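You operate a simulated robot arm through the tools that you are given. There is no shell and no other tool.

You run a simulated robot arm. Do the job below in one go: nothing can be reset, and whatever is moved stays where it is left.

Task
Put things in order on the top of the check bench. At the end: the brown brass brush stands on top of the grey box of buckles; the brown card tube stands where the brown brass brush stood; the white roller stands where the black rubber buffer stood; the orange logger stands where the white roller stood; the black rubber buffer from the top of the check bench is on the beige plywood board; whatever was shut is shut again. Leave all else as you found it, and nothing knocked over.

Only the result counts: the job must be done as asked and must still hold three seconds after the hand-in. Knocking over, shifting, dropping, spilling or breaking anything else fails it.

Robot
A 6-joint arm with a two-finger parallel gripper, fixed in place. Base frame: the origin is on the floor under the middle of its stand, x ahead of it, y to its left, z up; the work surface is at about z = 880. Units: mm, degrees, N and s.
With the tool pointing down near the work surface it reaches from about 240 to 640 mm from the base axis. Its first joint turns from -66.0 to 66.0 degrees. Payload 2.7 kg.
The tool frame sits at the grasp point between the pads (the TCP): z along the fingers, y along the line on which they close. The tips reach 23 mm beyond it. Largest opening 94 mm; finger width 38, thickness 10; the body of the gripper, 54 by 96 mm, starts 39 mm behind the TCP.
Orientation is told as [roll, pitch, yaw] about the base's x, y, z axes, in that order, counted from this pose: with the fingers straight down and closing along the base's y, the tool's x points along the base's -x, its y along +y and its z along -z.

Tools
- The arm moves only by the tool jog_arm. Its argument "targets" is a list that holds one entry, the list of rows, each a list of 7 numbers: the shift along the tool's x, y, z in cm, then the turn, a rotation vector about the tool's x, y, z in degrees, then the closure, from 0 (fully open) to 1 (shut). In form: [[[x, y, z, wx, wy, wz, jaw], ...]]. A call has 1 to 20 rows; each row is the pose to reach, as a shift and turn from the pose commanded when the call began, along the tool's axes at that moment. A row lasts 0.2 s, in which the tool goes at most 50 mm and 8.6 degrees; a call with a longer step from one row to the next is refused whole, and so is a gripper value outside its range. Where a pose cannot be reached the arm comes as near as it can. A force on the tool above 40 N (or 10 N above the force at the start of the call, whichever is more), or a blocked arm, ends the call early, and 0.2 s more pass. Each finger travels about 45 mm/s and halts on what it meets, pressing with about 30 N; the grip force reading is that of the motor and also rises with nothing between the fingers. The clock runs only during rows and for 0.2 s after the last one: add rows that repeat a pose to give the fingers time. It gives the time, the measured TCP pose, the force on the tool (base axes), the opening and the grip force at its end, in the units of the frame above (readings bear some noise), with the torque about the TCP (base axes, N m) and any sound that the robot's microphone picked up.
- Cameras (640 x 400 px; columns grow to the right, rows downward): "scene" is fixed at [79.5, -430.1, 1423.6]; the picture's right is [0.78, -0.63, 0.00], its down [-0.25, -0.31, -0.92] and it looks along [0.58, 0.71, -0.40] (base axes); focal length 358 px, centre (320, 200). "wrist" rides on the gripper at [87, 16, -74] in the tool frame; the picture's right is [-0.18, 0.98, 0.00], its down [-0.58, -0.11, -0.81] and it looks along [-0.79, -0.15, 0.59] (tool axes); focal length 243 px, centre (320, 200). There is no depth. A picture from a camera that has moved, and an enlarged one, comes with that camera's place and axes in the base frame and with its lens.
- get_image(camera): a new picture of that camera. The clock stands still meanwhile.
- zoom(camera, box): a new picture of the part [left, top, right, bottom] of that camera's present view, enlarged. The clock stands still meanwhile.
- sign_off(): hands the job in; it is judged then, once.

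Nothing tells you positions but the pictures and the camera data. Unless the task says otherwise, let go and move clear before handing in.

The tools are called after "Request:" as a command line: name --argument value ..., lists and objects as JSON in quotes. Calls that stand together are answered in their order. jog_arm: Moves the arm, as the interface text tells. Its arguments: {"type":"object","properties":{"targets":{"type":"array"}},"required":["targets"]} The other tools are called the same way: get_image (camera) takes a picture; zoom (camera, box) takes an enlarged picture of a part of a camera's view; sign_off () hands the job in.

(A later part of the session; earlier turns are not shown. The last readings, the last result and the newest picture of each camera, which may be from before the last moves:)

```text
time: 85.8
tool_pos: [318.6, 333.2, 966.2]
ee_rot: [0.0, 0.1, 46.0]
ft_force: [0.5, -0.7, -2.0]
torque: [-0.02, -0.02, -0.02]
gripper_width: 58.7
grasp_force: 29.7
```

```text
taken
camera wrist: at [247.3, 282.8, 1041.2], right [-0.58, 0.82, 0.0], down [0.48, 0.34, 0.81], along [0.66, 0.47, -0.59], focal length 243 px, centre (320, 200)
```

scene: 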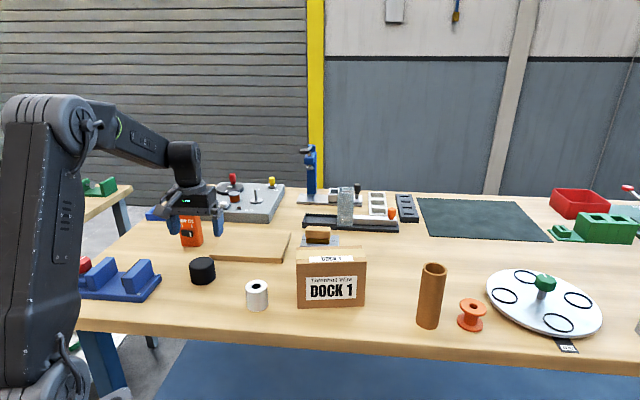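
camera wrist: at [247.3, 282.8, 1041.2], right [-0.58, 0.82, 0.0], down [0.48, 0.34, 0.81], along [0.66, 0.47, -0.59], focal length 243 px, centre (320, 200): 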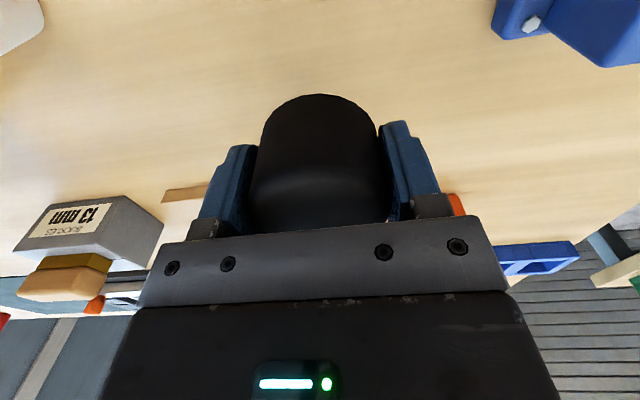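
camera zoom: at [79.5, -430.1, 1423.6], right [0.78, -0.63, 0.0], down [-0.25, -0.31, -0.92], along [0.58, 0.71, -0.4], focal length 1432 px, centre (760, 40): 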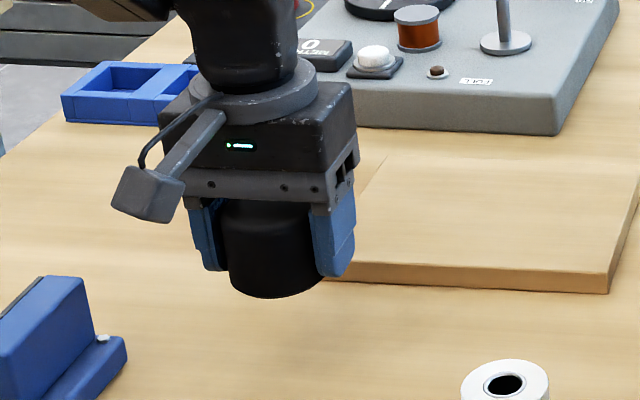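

Request:
jog_arm --targets '[[[-0.14, -0.08, 0, 0, 0, 0, 1], [-0.41, -0.23, 0, 0, 0, 0, 1], [-0.95, -0.53, 0, 0, 0, 0, 1], [-1.77, -0.99, 0, 0, 0, 0, 1], [-2.72, -1.53, 0, 0, 0, 0, 1], [-3.81, -2.14, 0, 0, 0, 0, 1], [-5.03, -2.83, 0, 0, 0, 0, 1], [-6.26, -3.51, 0, 0, 0, 0, 1], [-7.48, -4.2, 0, 0, 0, 0, 1], [-8.7, -4.89, 0, 0, 0, 0, 1], [-9.93, -5.58, 0, 0, 0, 0, 1], [-11.02, -6.19, 0, 0, 0, 0, 1], [-11.97, -6.72, 0, 0, 0, 0, 1], [-12.78, -7.18, 0, 0, 0, 0, 1], [-13.33, -7.49, 0, 0, 0, 0, 1], [-13.6, -7.64, 0, 0, 0, 0, 1], [-13.6, -7.64, 0, 0, 0, 0, 1]]]'

Request:
zoom --camera "scene" --box '[180, 180, 340, 280]'

Request:
get_image --camera "wrist"

```text
time: 89.4
tool_pos: [467.6, 377.9, 967.4]
ee_rot: [0.1, 0.0, 45.9]
ft_force: [0.1, -0.6, -0.9]
torque: [-0.03, -0.02, 0.0]
gripper_width: 58.5
grasp_force: 30.1
```

```text
4.00 times, centred on (260, 230) of scene
camera zoom: at [79.5, -430.1, 1423.6], right [0.78, -0.63, 0.0], down [-0.25, -0.31, -0.92], along [0.58, 0.71, -0.4], focal length 1432 px, centre (560, 80)
```

zoom: 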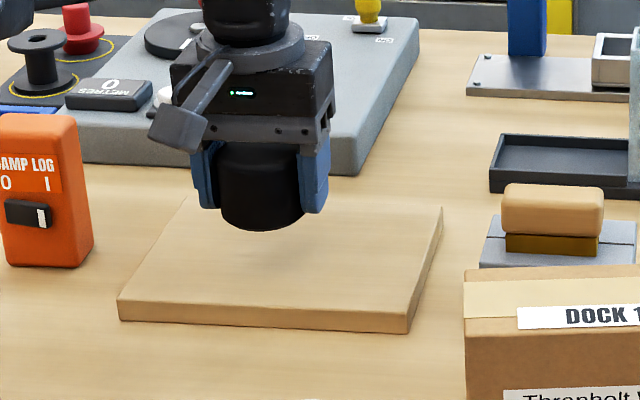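

```text
taken
camera wrist: at [396.3, 327.2, 1040.9], right [-0.58, 0.82, 0.0], down [0.48, 0.34, 0.81], along [0.66, 0.47, -0.59], focal length 243 px, centre (320, 200)
```

wrist: 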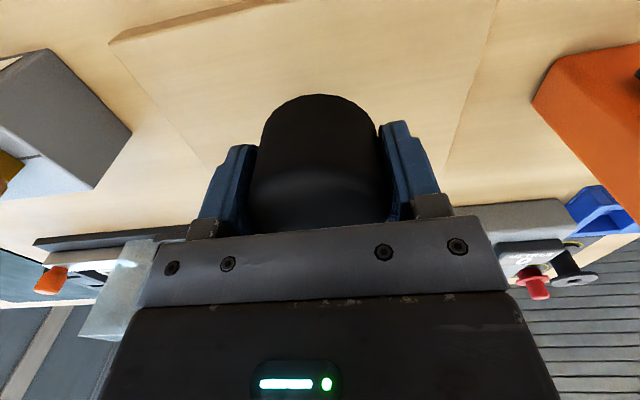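

Request:
jog_arm --targets '[[[0, 0, 0.3, 0, 0, 0, 1], [0, 0, 0.8, 0, 0, 0, 1], [0, 0, 1.4, 0, 0, 0, 1], [0, 0, 2.0, 0, 0, 0, 1], [0, 0, 2.6, 0, 0, 0, 1], [0, 0, 3.0, 0, 0, 0, 1], [0, 0, 3.3, 0, 0, 0, 1], [0, 0, 3.5, 0, 0, 0, 1], [0, 0, 3.5, 0, 0, 0, 1]]]'

Request:
zoom --camera "scene" --box '[190, 205, 310, 280]'

Request:
get_image --camera "wrist"

```text
time: 91.4
tool_pos: [468.7, 379.6, 932.6]
ee_rot: [0.1, 0.0, 46.0]
ft_force: [0.0, 0.1, -1.7]
torque: [-0.01, 0.01, -0.01]
gripper_width: 58.8
grasp_force: 29.8
```

```text
5.33 times, centred on (250, 242) of scene
camera zoom: at [79.5, -430.1, 1423.6], right [0.78, -0.63, 0.0], down [-0.25, -0.31, -0.92], along [0.58, 0.71, -0.4], focal length 1909 px, centre (693, -27)
```

zoom: 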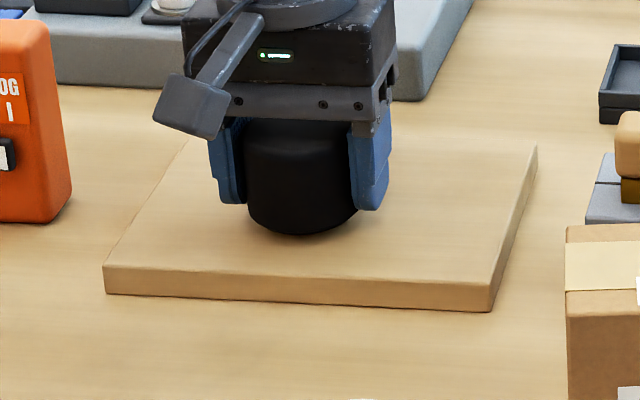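

```text
taken
camera wrist: at [396.5, 327.7, 1005.7], right [-0.58, 0.82, 0.0], down [0.48, 0.34, 0.81], along [0.66, 0.47, -0.59], focal length 243 px, centre (320, 200)
```

wrist: 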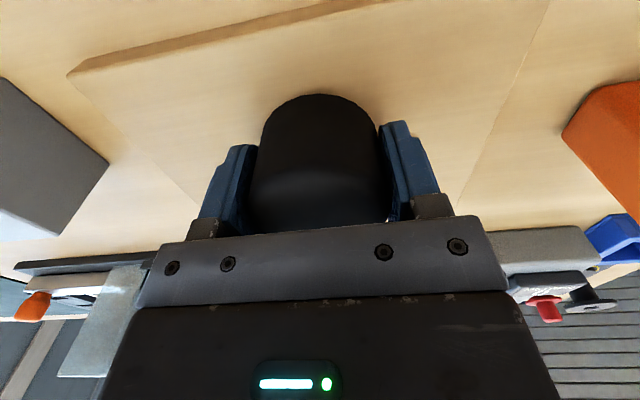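

Request:
jog_arm --targets '[[[0, 0, 0.1, 0, 0, 0, 1], [0, 0, 0.2, 0, 0, 0, 1], [0, 0, 0.3, 0, 0, 0, 1], [0, 0, 0.4, 0, 0, 0, 1], [0, 0, 0.4, 0, 0, 0, 1]]]'

Request:
jog_arm --targets '[[[0, 0, 0.07, 0, 0, 0, 1], [0, 0, 0.15, 0, 0, 0, 1], [0, 0, 0.15, 0, 0, 0, 1]]]'

Request:
zoom --camera "scene" --box '[190, 205, 310, 280]'

```text
time: 92.6
tool_pos: [468.3, 377.9, 927.5]
ee_rot: [0.0, 0.0, 46.0]
ft_force: [0.0, 0.3, -1.0]
torque: [0.0, 0.03, 0.0]
gripper_width: 58.7
grasp_force: 29.8
```

```text
time: 93.4
tool_pos: [468.5, 379.1, 926.1]
ee_rot: [0.0, 0.1, 46.0]
ft_force: [0.3, 0.0, -2.3]
torque: [-0.02, 0.01, -0.01]
gripper_width: 58.7
grasp_force: 29.7
```

```text
5.33 times, centred on (250, 242) of scene
camera zoom: at [79.5, -430.1, 1423.6], right [0.78, -0.63, 0.0], down [-0.25, -0.31, -0.92], along [0.58, 0.71, -0.4], focal length 1909 px, centre (693, -27)
```

zoom: 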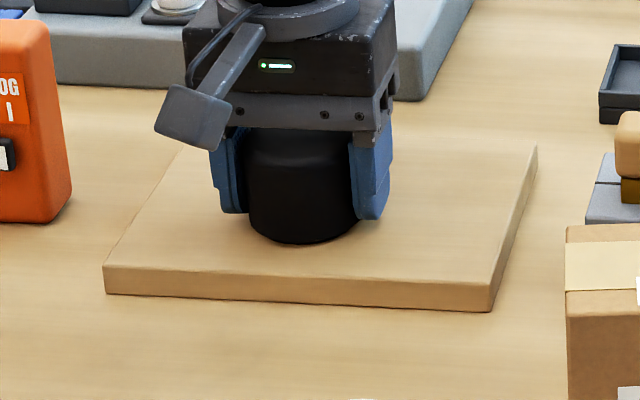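

Request:
jog_arm --targets '[[[0, 0, 0.07, 0, 0, 0, 1], [0, 0, 0.14, 0, 0, 0, 1], [0, 0, 0.14, 0, 0, 0, 1]]]'

Request:
jog_arm --targets '[[[0, 0, 0.05, 0, 0, 0, 1], [0, 0, 0.1, 0, 0, 0, 1], [0, 0, 0.1, 0, 0, 0, 1]]]'

```text
time: 94.2
tool_pos: [467.5, 377.9, 926.0]
ee_rot: [-0.1, 0.0, 46.0]
ft_force: [-1.8, -0.3, 2.1]
torque: [0.0, 0.03, -0.05]
gripper_width: 58.9
grasp_force: 29.6
```

```text
time: 95.0
tool_pos: [468.2, 378.5, 925.3]
ee_rot: [0.0, -0.1, 46.0]
ft_force: [-2.4, -5.1, 14.2]
torque: [-0.19, 0.23, -0.05]
gripper_width: 59.0
grasp_force: 30.5
```

Contact on the board. I'm relaxing by about a millimetre and then releasing.

Request:
jog_arm --targets '[[[0, 0, -0.1, 0, 0, 0, 1], [0, 0, -0.1, 0, 0, 0, 0.36], [0, 0, -0.1, 0, 0, 0, 0.33], [0, 0, -0.1, 0, 0, 0, 0.28], [0, 0, -0.1, 0, 0, 0, 0.2], [0, 0, -0.1, 0, 0, 0, 0.1], [0, 0, -0.1, 0, 0, 0, 0], [0, 0, -0.1, 0, 0, 0, 0], [0, 0, -0.1, 0, 0, 0, 0]]]'

Request:
zoom --camera "scene" --box '[190, 205, 310, 280]'

Request:
get_image --camera "wrist"

```text
time: 97.0
tool_pos: [468.7, 377.9, 924.8]
ee_rot: [0.0, 0.0, 46.0]
ft_force: [0.3, -0.6, -0.1]
torque: [0.01, 0.0, 0.02]
gripper_width: 94.3
grasp_force: 0.0
```

```text
5.33 times, centred on (250, 242) of scene
camera zoom: at [79.5, -430.1, 1423.6], right [0.78, -0.63, 0.0], down [-0.25, -0.31, -0.92], along [0.58, 0.71, -0.4], focal length 1909 px, centre (693, -27)
```

zoom: 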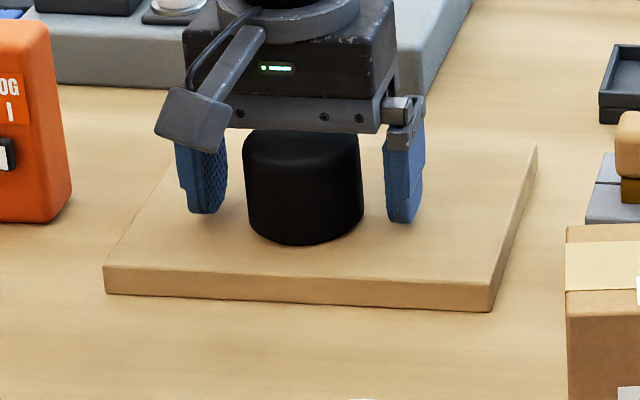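

```text
taken
camera wrist: at [396.2, 327.3, 999.0], right [-0.58, 0.82, 0.0], down [0.48, 0.34, 0.81], along [0.66, 0.47, -0.59], focal length 243 px, centre (320, 200)
```

wrist: 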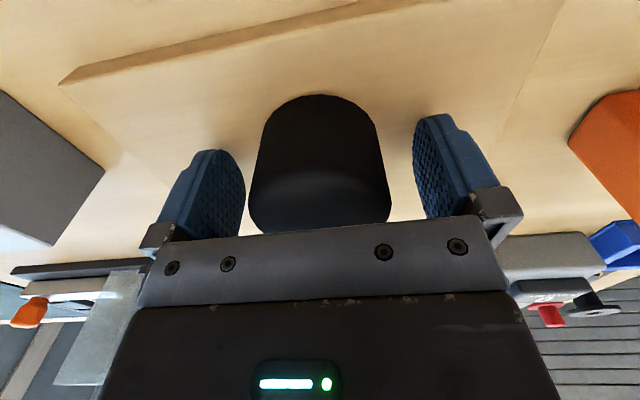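

The buffer rests on the board. I'm withdrawing upward, then heading to the white roller at about (374, 161).

Request:
jog_arm --targets '[[[0, 0, -0.5, 0, 0, 0, 0], [0, 0, -2, 0, 0, 0, 0], [0, 0, -4.5, 0, 0, 0, 0], [0, 0, -7.5, 0, 0, 0, 0], [0, 0, -10.5, 0, 0, 0, 0], [0, 0, -13.5, 0, 0, 0, 0], [0, 0, -13.5, 0, 0, 0, 0]]]'

Request:
jog_arm --targets '[[[2.21, -0.83, 0.4, 0, 0, 4.6, 0], [4.43, -1.66, 0.9, 0, 0, 9.2, 0], [6.64, -2.5, 1.3, 0, 0, 13.8, 0], [8.85, -3.33, 1.8, 0, 0, 18.4, 0], [11.07, -4.16, 2.2, 0, 0, 23, 0], [13.28, -4.99, 2.7, 0, 0, 27.6, 0], [15.49, -5.82, 3.1, 0, 0, 32.2, 0], [17.7, -6.66, 3.6, 0, 0, 36.8, 0], [19.92, -7.49, 4.0, 0, 0, 41.4, 0], [22.13, -8.32, 4.5, 0, 0, 46, 0], [22.13, -8.32, 4.5, 0, 0, 46, 0]]]'

Request:
get_image --camera "wrist"

Request:
get_image --camera "scene"

```text
time: 98.6
tool_pos: [466.6, 378.1, 1060.1]
ee_rot: [0.1, 0.1, 46.0]
ft_force: [0.6, 0.1, -0.2]
torque: [-0.05, -0.01, 0.0]
gripper_width: 94.1
grasp_force: 0.0
```

```text
time: 101.0
tool_pos: [373.9, 161.3, 1015.6]
ee_rot: [0.0, 0.0, -0.1]
ft_force: [0.0, -0.8, 0.6]
torque: [-0.03, 0.03, -0.02]
gripper_width: 94.0
grasp_force: 0.1
```

```text
taken
camera wrist: at [287.9, 177.6, 1089.1], right [0.19, 0.98, 0.0], down [0.58, -0.11, 0.81], along [0.79, -0.15, -0.59], focal length 243 px, centre (320, 200)
```

wrist: 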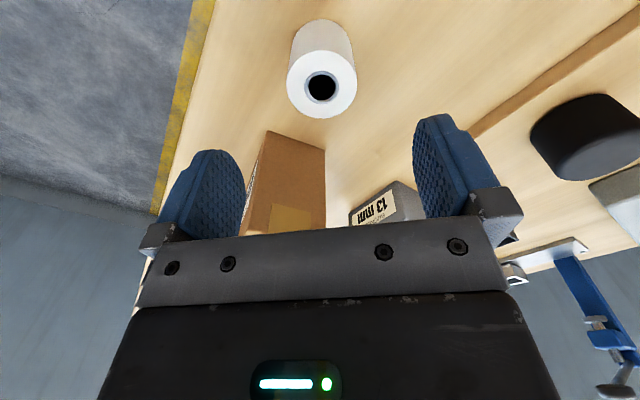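

```text
taken
```

scene: 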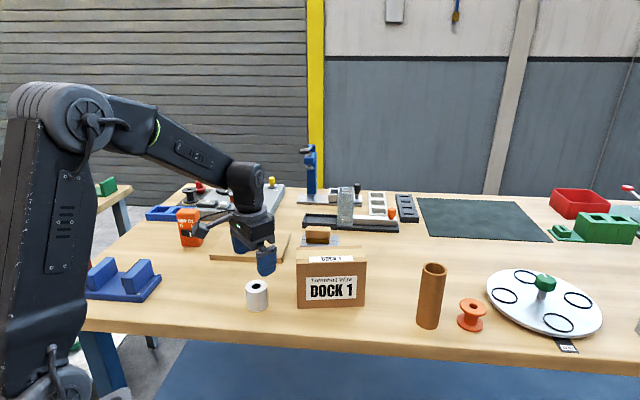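

The roller is centred near (373.6, 162). I'm descending around it and gripping.

Request:
jog_arm --targets '[[[0, 0.07, 2.5, 0, 0, 0, 0], [0, 0.07, 5.0, 0, 0, 0, 0], [0, 0.07, 7.2, 0, 0, 0, 0], [0, 0.07, 9.0, 0, 0, 0, 0], [0, 0.07, 10.2, 0, 0, 0, 0], [0, 0.07, 10.75, 0, 0, 0, 0], [0, 0.07, 10.75, 0, 0, 0, 0]]]'

Request:
get_image --camera "wrist"

Request:
zoom --camera "scene" --box '[180, 230, 340, 330]'

```text
time: 102.6
tool_pos: [374.5, 162.3, 905.8]
ee_rot: [0.0, 0.0, 0.1]
ft_force: [0.8, 0.0, -0.6]
torque: [-0.02, 0.02, 0.0]
gripper_width: 94.1
grasp_force: 0.1
```

```text
taken
camera wrist: at [287.5, 178.0, 981.6], right [0.18, 0.98, 0.0], down [0.58, -0.11, 0.81], along [0.79, -0.15, -0.59], focal length 243 px, centre (320, 200)
```

wrist: 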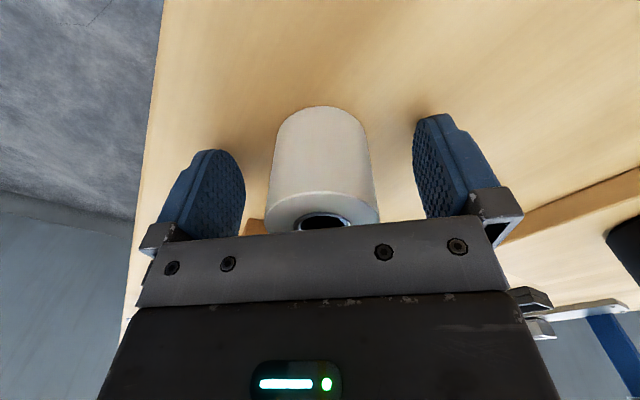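

```text
4.00 times, centred on (260, 280) of scene
camera zoom: at [79.5, -430.1, 1423.6], right [0.78, -0.63, 0.0], down [-0.25, -0.31, -0.92], along [0.58, 0.71, -0.4], focal length 1432 px, centre (560, -120)
```

zoom: 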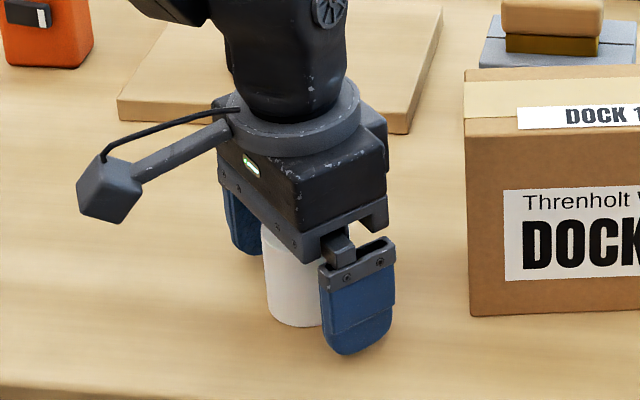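

Request:
jog_arm --targets '[[[0, 0, 0, 0, 0, 0, 0.2], [0, 0, 0, 0, 0, 0, 0.35], [0, 0, 0, 0, 0, 0, 0.43], [0, 0, 0, 0, 0, 0, 0.5], [0, 0, 0, 0, 0, 0, 1], [0, 0, 0, 0, 0, 0, 1], [0, 0, 0, 0, 0, 0, 1], [0, 0, 0, 0, 0, 0, 1]]]'

Request:
jog_arm --targets '[[[0, 0, -0.1, 0, 0, 0, 1], [0, 0, -0.2, 0, 0, 0, 1], [0, 0, -0.35, 0, 0, 0, 1], [0, 0, -0.55, 0, 0, 0, 1], [0, 0, -0.8, 0, 0, 0, 1], [0, 0, -1.1, 0, 0, 0, 1], [0, 0, -1.5, 0, 0, 0, 1], [0, 0, -2.0, 0, 0, 0, 1], [0, 0, -2.6, 0, 0, 0, 1], [0, 0, -3.2, 0, 0, 0, 1], [0, 0, -3.9, 0, 0, 0, 1], [0, 0, -4.6, 0, 0, 0, 1], [0, 0, -5.2, 0, 0, 0, 1], [0, 0, -5.7, 0, 0, 0, 1], [0, 0, -5.9, 0, 0, 0, 1], [0, 0, -6.0, 0, 0, 0, 1]]]'

Request:
get_image --camera "wrist"

Request:
zoom --camera "scene" --box '[180, 230, 340, 330]'

```text
time: 104.4
tool_pos: [374.5, 161.3, 907.7]
ee_rot: [-0.1, 0.0, -0.2]
ft_force: [-1.2, 1.2, 0.4]
torque: [0.03, 0.04, -0.01]
gripper_width: 41.4
grasp_force: 30.0
```

```text
time: 107.8
tool_pos: [374.4, 163.0, 967.1]
ee_rot: [0.0, 0.0, 0.0]
ft_force: [-0.3, -0.2, -1.3]
torque: [0.0, 0.04, 0.01]
gripper_width: 41.5
grasp_force: 30.5
```

```text
taken
camera wrist: at [287.7, 178.4, 1041.7], right [0.18, 0.98, 0.0], down [0.58, -0.11, 0.81], along [0.79, -0.15, -0.59], focal length 243 px, centre (320, 200)
```

wrist: 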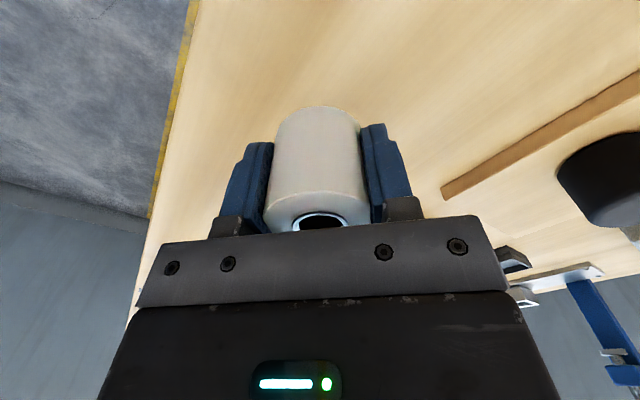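

```text
4.00 times, centred on (260, 280) of scene
camera zoom: at [79.5, -430.1, 1423.6], right [0.78, -0.63, 0.0], down [-0.25, -0.31, -0.92], along [0.58, 0.71, -0.4], focal length 1432 px, centre (560, -120)
```

zoom: 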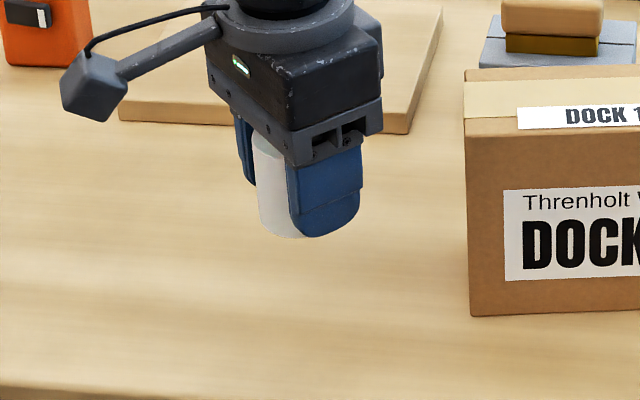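

The roller is held at 41 mm. I'm carrying it to the buffer's old spot at (318, 333).

Request:
jog_arm --targets '[[[0.06, 0.17, 0, 0, 0, 0, 1], [0.17, 0.51, 0, 0, 0, 0, 1], [0.39, 1.2, 0, 0, 0, 0, 1], [0.72, 2.23, 0, 0, 0, 0, 1], [1.11, 3.43, 0, 0, 0, 0, 1], [1.56, 4.8, 0, 0, 0, 0, 1], [2.06, 6.34, 0, 0, 0, 0, 1], [2.56, 7.88, 0, 0, 0, 0, 1], [3.06, 9.42, 0, 0, 0, 0, 1], [3.56, 10.96, 0, 0, 0, 0, 1], [4.07, 12.5, 0, 0, 0, 0, 1], [4.51, 13.88, 0, 0, 0, 0, 1], [4.9, 15.07, 0, 0, 0, 0, 1], [5.24, 16.1, 0, 0, 0, 0, 1], [5.46, 16.79, 0, 0, 0, 0, 1], [5.57, 17.13, 0, 0, 0, 0, 1], [5.57, 17.13, 0, 0, 0, 0, 1]]]'

Request:
jog_arm --targets '[[[0, 0, 0.3, 0, 0, 0, 1], [0, 0, 0.8, 0, 0, 0, 1], [0, 0, 1.5, 0, 0, 0, 1], [0, 0, 2.3, 0, 0, 0, 1], [0, 0, 3.1, 0, 0, 0, 1], [0, 0, 3.9, 0, 0, 0, 1], [0, 0, 4.6, 0, 0, 0, 1], [0, 0, 5.2, 0, 0, 0, 1], [0, 0, 5.6, 0, 0, 0, 1], [0, 0, 5.75, 0, 0, 0, 1], [0, 0, 5.75, 0, 0, 0, 1]]]'

Request:
zoom --camera "scene" --box '[130, 210, 290, 310]'

Request:
get_image --camera "wrist"

```text
time: 111.4
tool_pos: [317.7, 334.1, 966.6]
ee_rot: [0.1, 0.1, -0.1]
ft_force: [-0.2, 0.0, -1.2]
torque: [0.0, -0.04, 0.03]
gripper_width: 41.1
grasp_force: 30.1
```

```text
time: 113.8
tool_pos: [319.4, 334.4, 910.8]
ee_rot: [0.0, -0.1, 0.0]
ft_force: [0.1, 0.0, -1.4]
torque: [-0.02, 0.01, 0.01]
gripper_width: 41.7
grasp_force: 30.2
```

```text
4.00 times, centred on (210, 260) of scene
camera zoom: at [79.5, -430.1, 1423.6], right [0.78, -0.63, 0.0], down [-0.25, -0.31, -0.92], along [0.58, 0.71, -0.4], focal length 1432 px, centre (760, -40)
```

zoom: 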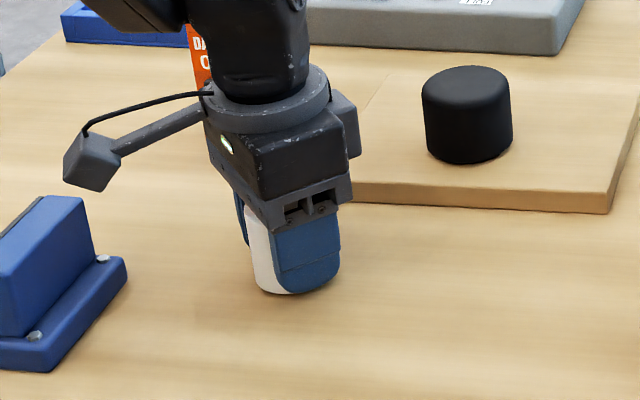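

```text
taken
camera wrist: at [232.0, 349.7, 983.9], right [0.18, 0.98, 0.0], down [0.58, -0.11, 0.81], along [0.79, -0.15, -0.59], focal length 243 px, centre (320, 200)
```

wrist: 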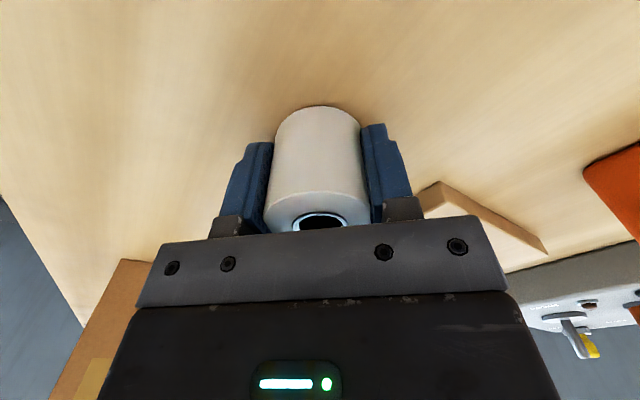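

Just above the bench at the old buffer spot. I'm making small steps to contact.

Request:
jog_arm --targets '[[[0, 0, 0.06, 0, 0, 0, 1], [0, 0, 0.12, 0, 0, 0, 1], [0, 0, 0.18, 0, 0, 0, 1], [0, 0, 0.18, 0, 0, 0, 1]]]'

Request:
jog_arm --targets '[[[0, 0, 0.05, 0, 0, 0, 1], [0, 0, 0.08, 0, 0, 0, 1], [0, 0, 0.08, 0, 0, 0, 1]]]'

```text
time: 114.8
tool_pos: [318.0, 332.8, 908.6]
ee_rot: [0.0, 0.0, 0.0]
ft_force: [-0.7, -0.3, -0.8]
torque: [0.01, 0.01, 0.0]
gripper_width: 41.2
grasp_force: 30.2
```

```text
time: 115.6
tool_pos: [319.2, 333.4, 907.2]
ee_rot: [0.0, 0.0, 0.0]
ft_force: [-1.9, -1.5, 7.7]
torque: [-0.12, 0.21, 0.05]
gripper_width: 41.5
grasp_force: 30.0
```

Contact. I'm releasing gently and then rising.

Request:
jog_arm --targets '[[[0, 0, -0.04, 0, 0, 0, 0.55], [0, 0, -0.04, 0, 0, 0, 0.52], [0, 0, -0.04, 0, 0, 0, 0.47], [0, 0, -0.04, 0, 0, 0, 0.4], [0, 0, -0.04, 0, 0, 0, 0.3], [0, 0, -0.04, 0, 0, 0, 0.15], [0, 0, -0.04, 0, 0, 0, 0], [0, 0, -0.04, 0, 0, 0, 0], [0, 0, -0.04, 0, 0, 0, 0]]]'

Request:
get_image --camera "wrist"

Request:
jog_arm --targets '[[[0, 0, -0.5, 0, 0, 0, 0], [0, 0, -2, 0, 0, 0, 0], [0, 0, -4.5, 0, 0, 0, 0], [0, 0, -7.5, 0, 0, 0, 0], [0, 0, -11, 0, 0, 0, 0], [0, 0, -15, 0, 0, 0, 0], [0, 0, -19, 0, 0, 0, 0], [0, 0, -23, 0, 0, 0, 0], [0, 0, -23, 0, 0, 0, 0]]]'

Request:
get_image --camera "wrist"

Request:
get_image --camera "scene"

```text
time: 117.6
tool_pos: [319.1, 332.6, 907.8]
ee_rot: [0.0, 0.0, -0.1]
ft_force: [0.4, 0.4, 0.6]
torque: [-0.04, 0.01, 0.02]
gripper_width: 94.2
grasp_force: 0.1
```

```text
taken
camera wrist: at [232.3, 349.4, 981.7], right [0.18, 0.98, 0.0], down [0.58, -0.11, 0.81], along [0.79, -0.15, -0.59], focal length 243 px, centre (320, 200)
```

wrist: 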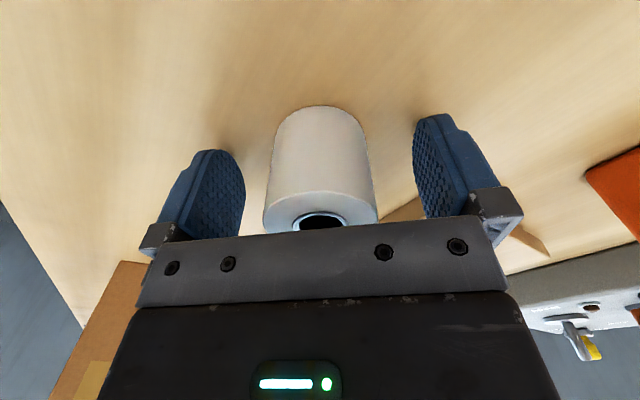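

```text
time: 119.6
tool_pos: [318.6, 333.8, 1136.9]
ee_rot: [0.0, 0.1, 0.0]
ft_force: [-0.8, 0.8, -0.2]
torque: [0.01, 0.02, -0.06]
gripper_width: 94.2
grasp_force: 0.1
```

```text
taken
camera wrist: at [232.1, 349.1, 1211.4], right [0.18, 0.98, 0.0], down [0.58, -0.11, 0.81], along [0.79, -0.15, -0.59], focal length 243 px, centre (320, 200)
```

wrist: 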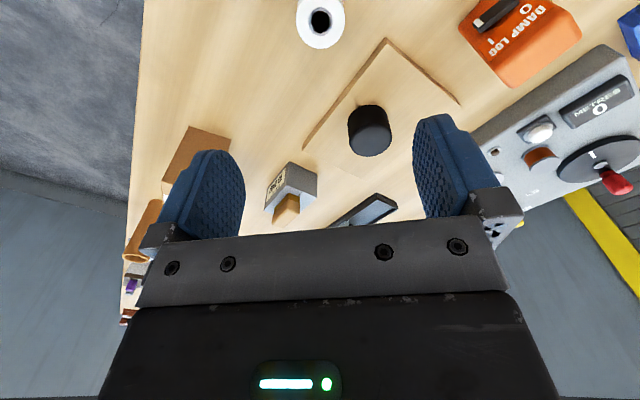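

```text
taken
```

scene: 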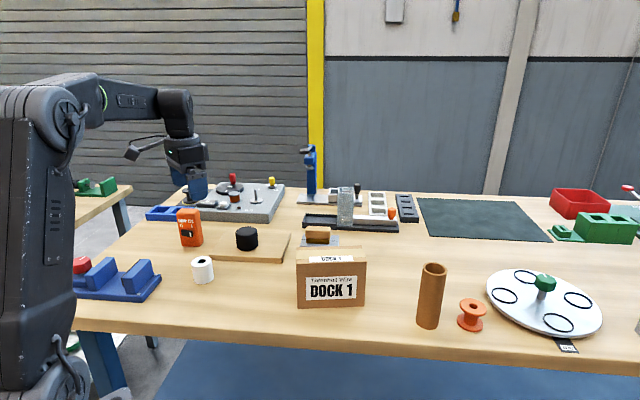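

The roller now stands in the buffer's old spot. Last is the logger, so I'll turn the camera towards it for a good look.

Request:
jog_arm --targets '[[[0.62, 0.87, 0.4, 0, 0, -7.43, 0], [1.25, 1.74, 0.8, 0, 0, -14.86, 0], [1.87, 2.61, 1.2, 0, 0, -22.3, 0], [2.49, 3.49, 1.6, 0, 0, -29.7, 0], [3.11, 4.36, 2.0, 0, 0, -37.1, 0], [3.74, 5.23, 2.4, 0, 0, -44.6, 0], [4.36, 6.1, 2.7, 0, 0, -52, 0], [4.36, 6.1, 2.7, 0, 0, -52, 0]]]'

Request:
get_image --camera "wrist"

Request:
zoom --camera "scene" --box '[150, 190, 230, 250]'

```text
time: 121.4
tool_pos: [276.0, 395.9, 1110.1]
ee_rot: [0.0, 0.0, 52.0]
ft_force: [0.6, 0.8, -0.2]
torque: [-0.01, 0.01, -0.03]
gripper_width: 94.0
grasp_force: 0.0
```

```text
taken
camera wrist: at [209.1, 336.5, 1184.9], right [-0.66, 0.75, 0.0], down [0.44, 0.39, 0.81], along [0.6, 0.53, -0.59], focal length 243 px, centre (320, 200)
```

wrist: 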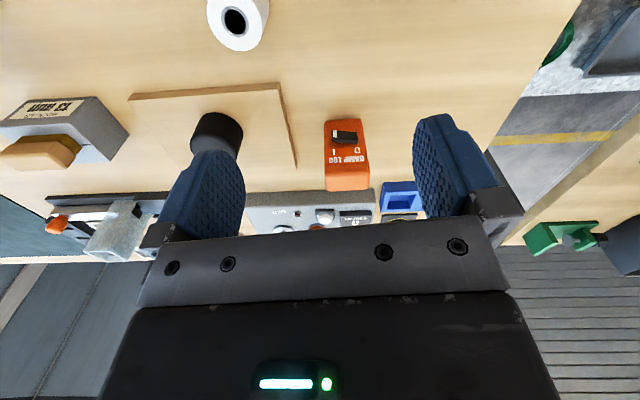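

```text
6.67 times, centred on (190, 220) of scene
camera zoom: at [79.5, -430.1, 1423.6], right [0.78, -0.63, 0.0], down [-0.25, -0.31, -0.92], along [0.58, 0.71, -0.4], focal length 2386 px, centre (1187, 67)
```

zoom: 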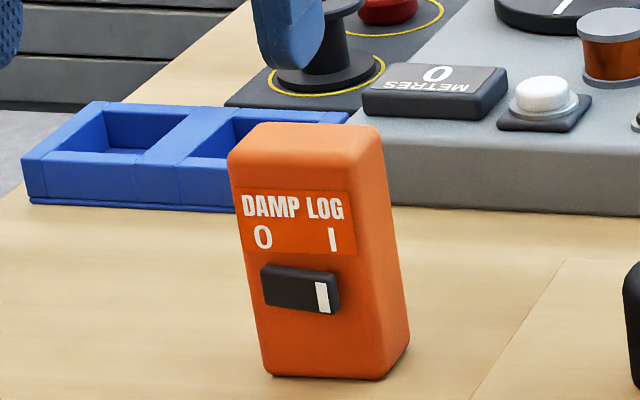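

Request:
zoom --camera "wrist" --box '[280, 100, 424, 190]'

Request:
zoom --camera "wrist" --box '[280, 150, 440, 240]'

```text
4.44 times, centred on (352, 145) of wrist
camera zoom: at [209.1, 336.5, 1184.9], right [-0.66, 0.75, 0.0], down [0.44, 0.39, 0.81], along [0.6, 0.53, -0.59], focal length 1078 px, centre (178, 444)
```

zoom: 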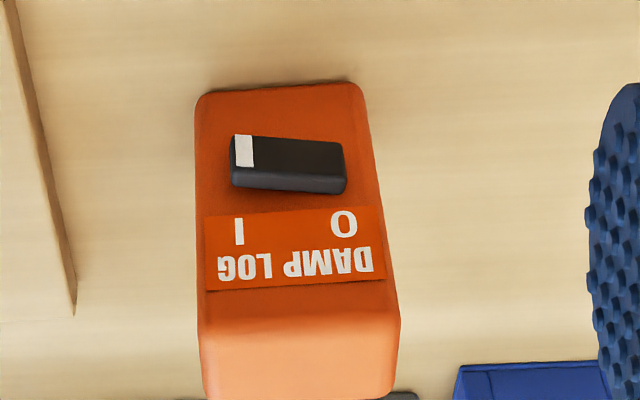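

```text
4.00 times, centred on (360, 195) of wrist
camera zoom: at [209.1, 336.5, 1184.9], right [-0.66, 0.75, 0.0], down [0.44, 0.39, 0.81], along [0.6, 0.53, -0.59], focal length 970 px, centre (160, 220)
```

zoom: 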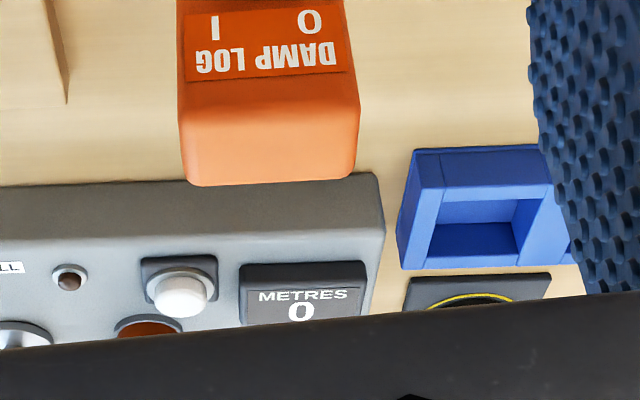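

The logger stands near (363, 520). It is about 53 mm wide, 37 mm deep and about 102 mm tall, its top is at z ≈ 982, and its switch is on the front face. I'll grip its side faces near the top, away from the switch, with a 10° tilt for reach.

Request:
jog_arm --targets '[[[-2.29, 0.07, 1.1, 0, 0, 1.25, 0], [-4.58, 0.15, 2.2, 0, 0, 2.5, 0], [-6.87, 0.22, 3.4, 0, 0, 3.75, 0], [-9.16, 0.3, 4.5, 0, 0, 5, 0], [-9.16, 0.3, 4.5, 0, 0, 5, 0]]]'

Request:
jog_arm --targets '[[[0, 0, 0, 0, -5, 0, 0], [0, 0, 0, 0, -10, 0, 0], [-2, 0.34, 1.2, 0, -10, 0, 0], [-4, 0.68, 2.4, 0, -10, 0, 0], [-5.91, 1.01, 3.5, 0, -10, 0, 0], [-5.91, 1.01, 3.5, 0, -10, 0, 0]]]'

Request:
get_image --camera "wrist"

Request:
zoom --camera "scene" --box '[130, 165, 250, 255]'

```text
time: 122.6
tool_pos: [329.5, 468.8, 1063.9]
ee_rot: [0.0, 0.0, 47.0]
ft_force: [0.4, 0.6, 0.3]
torque: [-0.02, 0.04, 0.02]
gripper_width: 94.1
grasp_force: 0.1
```

```text
time: 124.0
tool_pos: [362.3, 517.9, 1030.3]
ee_rot: [0.0, -10.0, 47.0]
ft_force: [-0.6, 0.1, 0.1]
torque: [-0.01, 0.02, -0.06]
gripper_width: 94.3
grasp_force: 0.0
```

```text
taken
camera wrist: at [283.3, 457.5, 1088.0], right [-0.59, 0.8, 0.03], down [0.37, 0.24, 0.9], along [0.71, 0.54, -0.44], focal length 243 px, centre (320, 200)
```

wrist: 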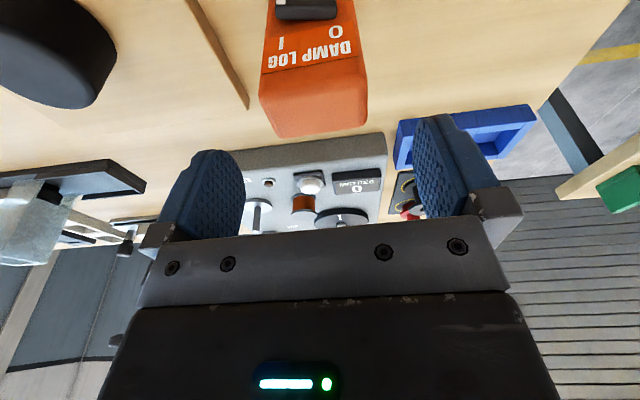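

```text
4.44 times, centred on (190, 210) of scene
camera zoom: at [79.5, -430.1, 1423.6], right [0.78, -0.63, 0.0], down [-0.25, -0.31, -0.92], along [0.58, 0.71, -0.4], focal length 1590 px, centre (898, 156)
```

zoom: 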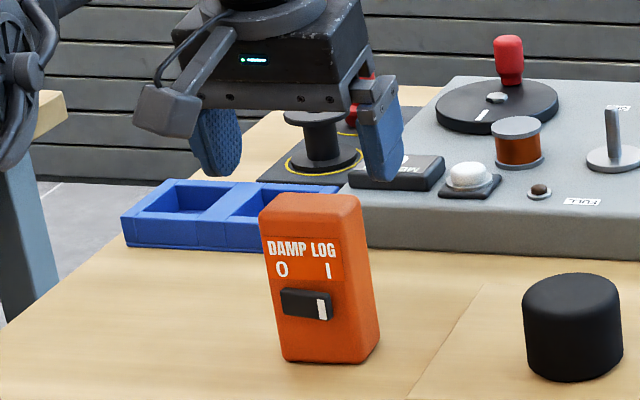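

Request:
zoom --camera "wrist" --box '[230, 0, 400, 140]'

```text
2.86 times, centred on (315, 70) of wrist
camera zoom: at [283.3, 457.5, 1088.0], right [-0.59, 0.8, 0.03], down [0.37, 0.24, 0.9], along [0.71, 0.54, -0.44], focal length 693 px, centre (334, 571)
```

zoom: 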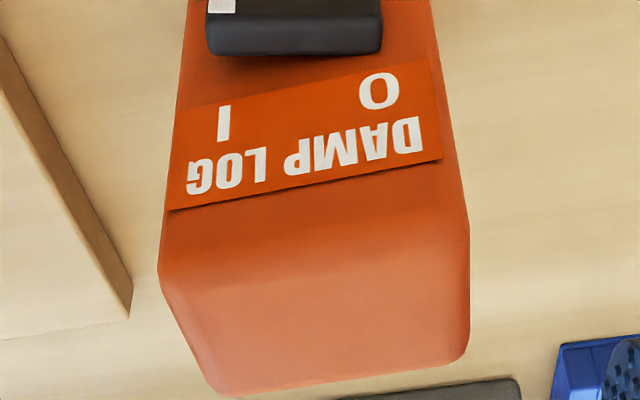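

The logger is about 1.5 mm off and turned by about 2.5° relative to the jaws. I'm correcting and descending so the pads meet its sides near the top.

Request:
jog_arm --targets '[[[-0.15, -0.1, 0.03, 0.43, 0, 2.46, 0], [0.1, -0.1, 1.45, 0.43, 0, 2.46, 0], [0.36, -0.1, 2.9, 0.43, 0, 2.46, 0], [0.6, -0.1, 4.3, 0.43, 0, 2.46, 0], [0.82, -0.1, 5.5, 0.43, 0, 2.46, 0], [0.99, -0.1, 6.5, 0.43, 0, 2.46, 0], [1.12, -0.1, 7.24, 0.43, 0, 2.46, 0], [1.12, -0.1, 7.24, 0.43, 0, 2.46, 0]]]'

Request:
get_image --camera "wrist"

Request:
zoom --camera "scene" --box '[130, 165, 250, 255]'

```text
time: 125.8
tool_pos: [364.1, 518.9, 956.5]
ee_rot: [0.0, -10.0, 44.5]
ft_force: [0.3, 0.8, 0.0]
torque: [0.0, 0.0, 0.01]
gripper_width: 94.2
grasp_force: 0.1
```

```text
taken
camera wrist: at [282.1, 461.8, 1014.8], right [-0.56, 0.83, 0.03], down [0.38, 0.22, 0.9], along [0.73, 0.51, -0.44], focal length 243 px, centre (320, 200)
```

wrist: 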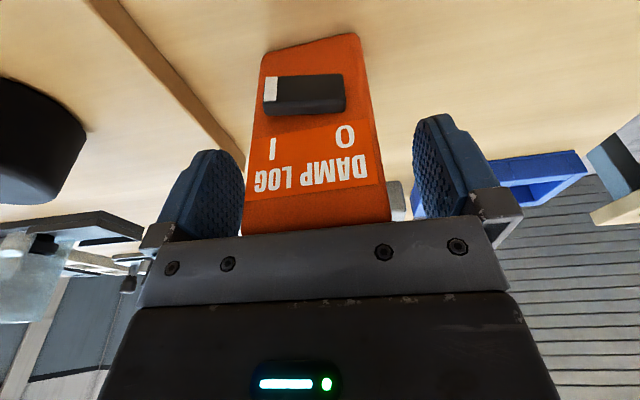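

```text
4.44 times, centred on (190, 210) of scene
camera zoom: at [79.5, -430.1, 1423.6], right [0.78, -0.63, 0.0], down [-0.25, -0.31, -0.92], along [0.58, 0.71, -0.4], focal length 1590 px, centre (898, 156)
```

zoom: 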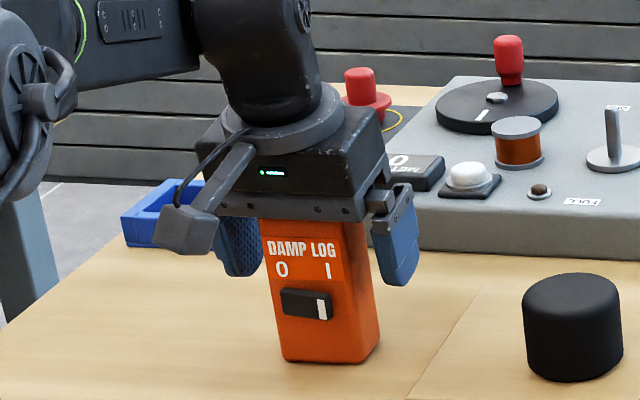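

Request:
jog_arm --targets '[[[0, 0, 0, 0, 0, 0, 0.15], [0, 0, 0, 0, 0, 0, 0.26], [0, 0, 0, 0, 0, 0, 0.32], [0, 0, 0, 0, 0, 0, 0.37], [0, 0, 0, 0, 0, 0, 0.41], [0, 0, 0, 0, 0, 0, 0.45], [0, 0, 0, 0, 0, 0, 1], [0, 0, 0, 0, 0, 0, 1], [0, 0, 0, 0, 0, 0, 1]]]'

Request:
get_image --camera "wrist"

Request:
zoom --camera "scene" --box '[130, 165, 250, 255]'

```text
time: 127.8
tool_pos: [363.8, 518.5, 957.0]
ee_rot: [0.0, -10.0, 44.5]
ft_force: [0.3, 0.1, 0.5]
torque: [0.03, -0.01, 0.04]
gripper_width: 55.9
grasp_force: 29.7
```

```text
taken
camera wrist: at [282.0, 461.8, 1015.0], right [-0.56, 0.83, 0.03], down [0.38, 0.23, 0.9], along [0.73, 0.51, -0.44], focal length 243 px, centre (320, 200)
```

wrist: 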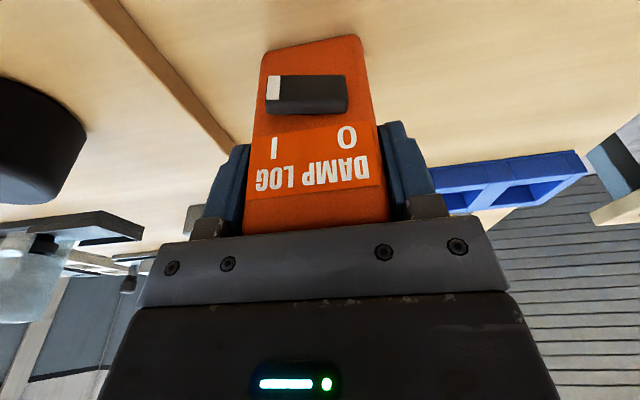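

```text
4.44 times, centred on (190, 210) of scene
camera zoom: at [79.5, -430.1, 1423.6], right [0.78, -0.63, 0.0], down [-0.25, -0.31, -0.92], along [0.58, 0.71, -0.4], focal length 1590 px, centre (898, 156)
```

zoom: 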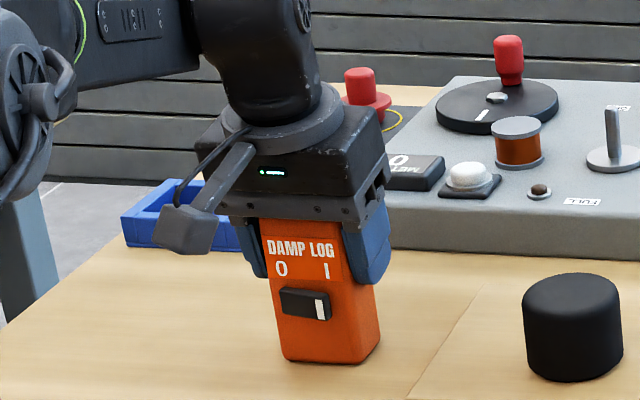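

The logger is gripped by its sides, with the switch untouched. I'm lifting slowly.

Request:
jog_arm --targets '[[[-0.017, 0, -0.098, 0, 0, 0, 1], [-0.035, 0, -0.197, 0, 0, 0, 1], [-0.052, 0, -0.295, 0, 0, 0, 1], [-0.078, 0, -0.443, 0, 0, 0, 1], [-0.113, 0, -0.64, 0, 0, 0, 1], [-0.156, 0, -0.886, 0, 0, 0, 1], [-0.208, 0, -1.182, 0, 0, 0, 1], [-0.26, 0, -1.477, 0, 0, 0, 1], [-0.312, 0, -1.773, 0, 0, 0, 1], [-0.364, 0, -2.068, 0, 0, 0, 1], [-0.417, 0, -2.363, 0, 0, 0, 1], [-0.469, 0, -2.66, 0, 0, 0, 1], [-0.503, 0, -2.856, 0, 0, 0, 1], [-0.521, 0, -2.954, 0, 0, 0, 1], [-0.521, 0, -2.954, 0, 0, 0, 1]]]'

Request:
get_image --camera "wrist"

Request:
zoom --camera "scene" --box '[130, 165, 250, 255]'

```text
time: 131.0
tool_pos: [364.9, 521.1, 986.6]
ee_rot: [0.0, -10.1, 44.5]
ft_force: [-0.1, 0.0, -1.7]
torque: [0.0, 0.01, 0.04]
gripper_width: 55.7
grasp_force: 29.7
```

```text
taken
camera wrist: at [282.8, 461.6, 1045.4], right [-0.56, 0.83, 0.03], down [0.39, 0.23, 0.9], along [0.73, 0.51, -0.44], focal length 243 px, centre (320, 200)
```

wrist: 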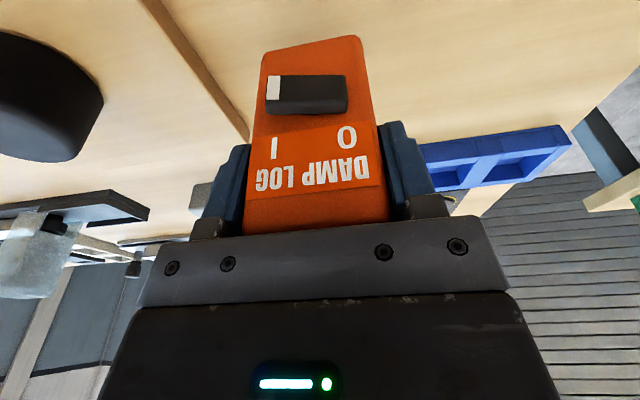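

```text
4.44 times, centred on (190, 210) of scene
camera zoom: at [79.5, -430.1, 1423.6], right [0.78, -0.63, 0.0], down [-0.25, -0.31, -0.92], along [0.58, 0.71, -0.4], focal length 1590 px, centre (898, 156)
```

zoom: 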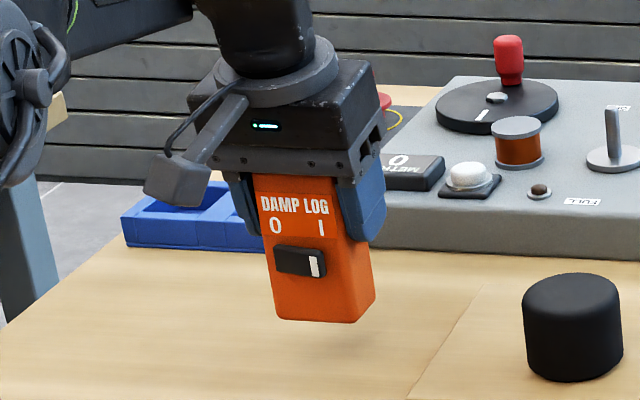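

Request:
jog_arm --targets '[[[0.13, 0, -0.12, 0, 0, 0, 1], [0.4, 0, -0.35, 0, 0, 0, 1], [0.92, 0, -0.8, 0, 0, 0, 1], [1.72, 0, -1.5, 0, 0, 0, 1], [2.64, 0, -2.3, 0, 0, 0, 1], [3.7, 0, -3.22, 0, 0, 0, 1], [4.88, 0, -4.26, 0, 0, 0, 1], [6.07, 0, -5.29, 0, 0, 0, 1], [7.26, 0, -6.33, 0, 0, 0, 1], [8.45, 0, -7.36, 0, 0, 0, 1], [9.64, 0, -8.4, 0, 0, 0, 1], [10.69, 0, -9.32, 0, 0, 0, 1], [11.62, 0, -10.12, 0, 0, 0, 1], [12.41, 0, -10.81, 0, 0, 0, 1], [12.94, 0, -11.27, 0, 0, 0, 1], [13.2, 0, -11.5, 0, 0, 0, 1], [13.2, 0, -11.5, 0, 0, 0, 1]]]'

Request:
jog_arm --targets '[[[0.09, -0.26, -0.02, 0.05, 0, 0.29, 1], [0.28, -0.79, -0.05, 0.15, 0, 0.87, 1], [0.56, -1.57, -0.1, 0.31, 0, 1.74, 1], [0.93, -2.62, -0.16, 0.51, 0, 2.91, 1], [1.4, -3.93, -0.25, 0.77, 0, 4.36, 1], [1.96, -5.5, -0.34, 1.08, 0, 6.1, 1], [2.51, -7.07, -0.44, 1.38, 0, 7.84, 1], [3.07, -8.64, -0.54, 1.69, 0, 9.59, 1], [3.63, -10.21, -0.64, 2.0, 0, 11.33, 1], [4.19, -11.79, -0.74, 2.3, 0, 13.07, 1], [4.75, -13.36, -0.84, 2.61, 0, 14.82, 1], [5.31, -14.93, -0.93, 2.92, 0, 16.56, 1], [5.87, -16.5, -1.03, 3.23, 0, 18.3, 1], [6.42, -18.07, -1.13, 3.53, 0, 20.04, 1], [6.98, -19.64, -1.23, 3.84, 0, 21.79, 1], [7.54, -21.21, -1.33, 4.15, 0, 23.53, 1], [8.1, -22.79, -1.43, 4.45, 0, 25.27, 1], [8.57, -24.09, -1.51, 4.71, 0, 26.73, 1], [8.94, -25.14, -1.57, 4.92, 0, 27.89, 1], [9.31, -26.19, -1.64, 5.12, 0, 29.05, 1]]]'

Request:
get_image --camera "wrist"

Request:
get_image --camera "scene"

```text
time: 134.6
tool_pos: [266.7, 408.8, 1077.0]
ee_rot: [0.2, -10.0, 44.5]
ft_force: [-0.7, -0.2, -0.9]
torque: [0.01, -0.03, 0.0]
gripper_width: 55.8
grasp_force: 30.7
out of reach, approached as far as the arm can: row 13, 14, 15, 16, 17
```

```text
time: 138.8
tool_pos: [384.1, 155.3, 1078.3]
ee_rot: [0.0, -10.0, 14.9]
ft_force: [0.6, 0.5, -1.0]
torque: [0.01, -0.01, -0.02]
gripper_width: 55.4
grasp_force: 30.1
```

```text
taken
camera wrist: at [284.9, 145.2, 1136.3], right [-0.08, 1.0, 0.03], down [0.45, 0.01, 0.9], along [0.89, 0.08, -0.44], focal length 243 px, centre (320, 200)
```

wrist: 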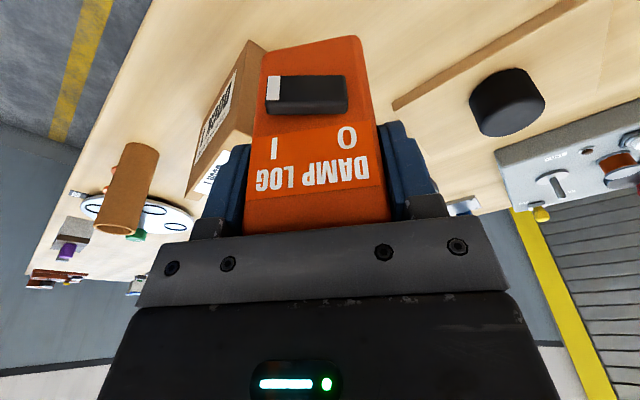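

```text
taken
```

scene: 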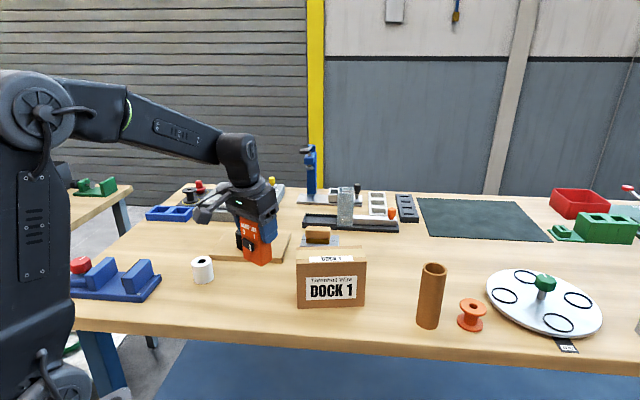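

The logger is above the near area at (384, 155). I'm shifting to the roller's old spot at (373.7, 162) and descending.

Request:
jog_arm --targets '[[[0.06, 0.02, 0.22, 0, 0, 0, 1], [0.17, 0.05, 0.66, 0, 0, 0, 1], [0.36, 0.12, 1.43, 0, 0, 0, 1], [0.61, 0.2, 2.42, 0, 0, 0, 1], [0.92, 0.3, 3.62, 0, 0, 0, 1], [1.25, 0.41, 4.94, 0, 0, 0, 1], [1.58, 0.52, 6.26, 0, 0, 0, 1], [1.92, 0.63, 7.58, 0, 0, 0, 1], [2.22, 0.73, 8.78, 0, 0, 0, 1], [2.47, 0.81, 9.77, 0, 0, 0, 1], [2.67, 0.87, 10.54, 0, 0, 0, 1], [2.78, 0.91, 10.98, 0, 0, 0, 1], [2.78, 0.91, 10.98, 0, 0, 0, 1]]]'

Request:
zoom --camera "scene" --box '[190, 220, 350, 320]'

Request:
get_image --camera "wrist"

```text
time: 141.6
tool_pos: [373.0, 161.8, 964.6]
ee_rot: [0.0, -10.0, 15.0]
ft_force: [0.6, -0.5, -1.7]
torque: [0.04, -0.01, 0.0]
gripper_width: 55.8
grasp_force: 30.1
```

```text
4.00 times, centred on (270, 270) of scene
camera zoom: at [79.5, -430.1, 1423.6], right [0.78, -0.63, 0.0], down [-0.25, -0.31, -0.92], along [0.58, 0.71, -0.4], focal length 1432 px, centre (520, -80)
```

zoom: 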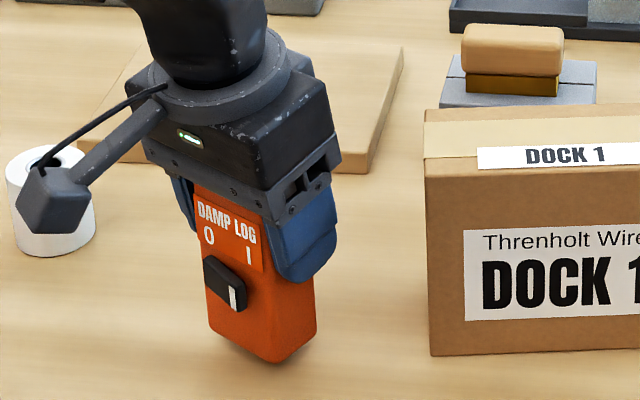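

```text
taken
camera wrist: at [274.0, 152.0, 1022.7], right [-0.08, 1.0, 0.03], down [0.45, 0.01, 0.9], along [0.89, 0.08, -0.44], focal length 243 px, centre (320, 200)
```

wrist: 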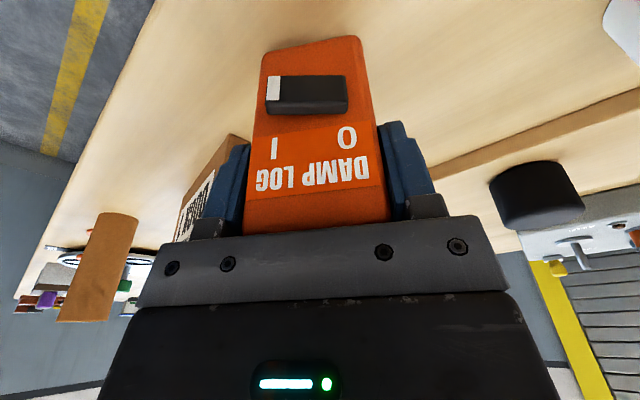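

Request:
jog_arm --targets '[[[0.026, 0, 0.148, 0, 0, 0, 1], [0.052, 0, 0.295, 0, 0, 0, 1], [0.078, 0, 0.443, 0, 0, 0, 1], [0.104, 0, 0.591, 0, 0, 0, 1], [0.104, 0, 0.591, 0, 0, 0, 1]]]'

Request:
jog_arm --targets '[[[0.0087, 0, 0.049, 0, 0, 0, 1], [0.0174, 0, 0.0985, 0, 0, 0, 1], [0.0174, 0, 0.0985, 0, 0, 0, 1]]]'

```text
time: 142.8
tool_pos: [373.6, 162.2, 957.9]
ee_rot: [0.1, -10.0, 15.0]
ft_force: [-0.2, 1.3, -2.1]
torque: [0.0, -0.02, 0.0]
gripper_width: 55.6
grasp_force: 30.1
```

```text
time: 143.6
tool_pos: [372.9, 161.9, 957.7]
ee_rot: [-0.1, -10.0, 15.0]
ft_force: [-0.3, 0.3, -0.6]
torque: [-0.04, -0.03, 0.0]
gripper_width: 55.7
grasp_force: 30.5
```

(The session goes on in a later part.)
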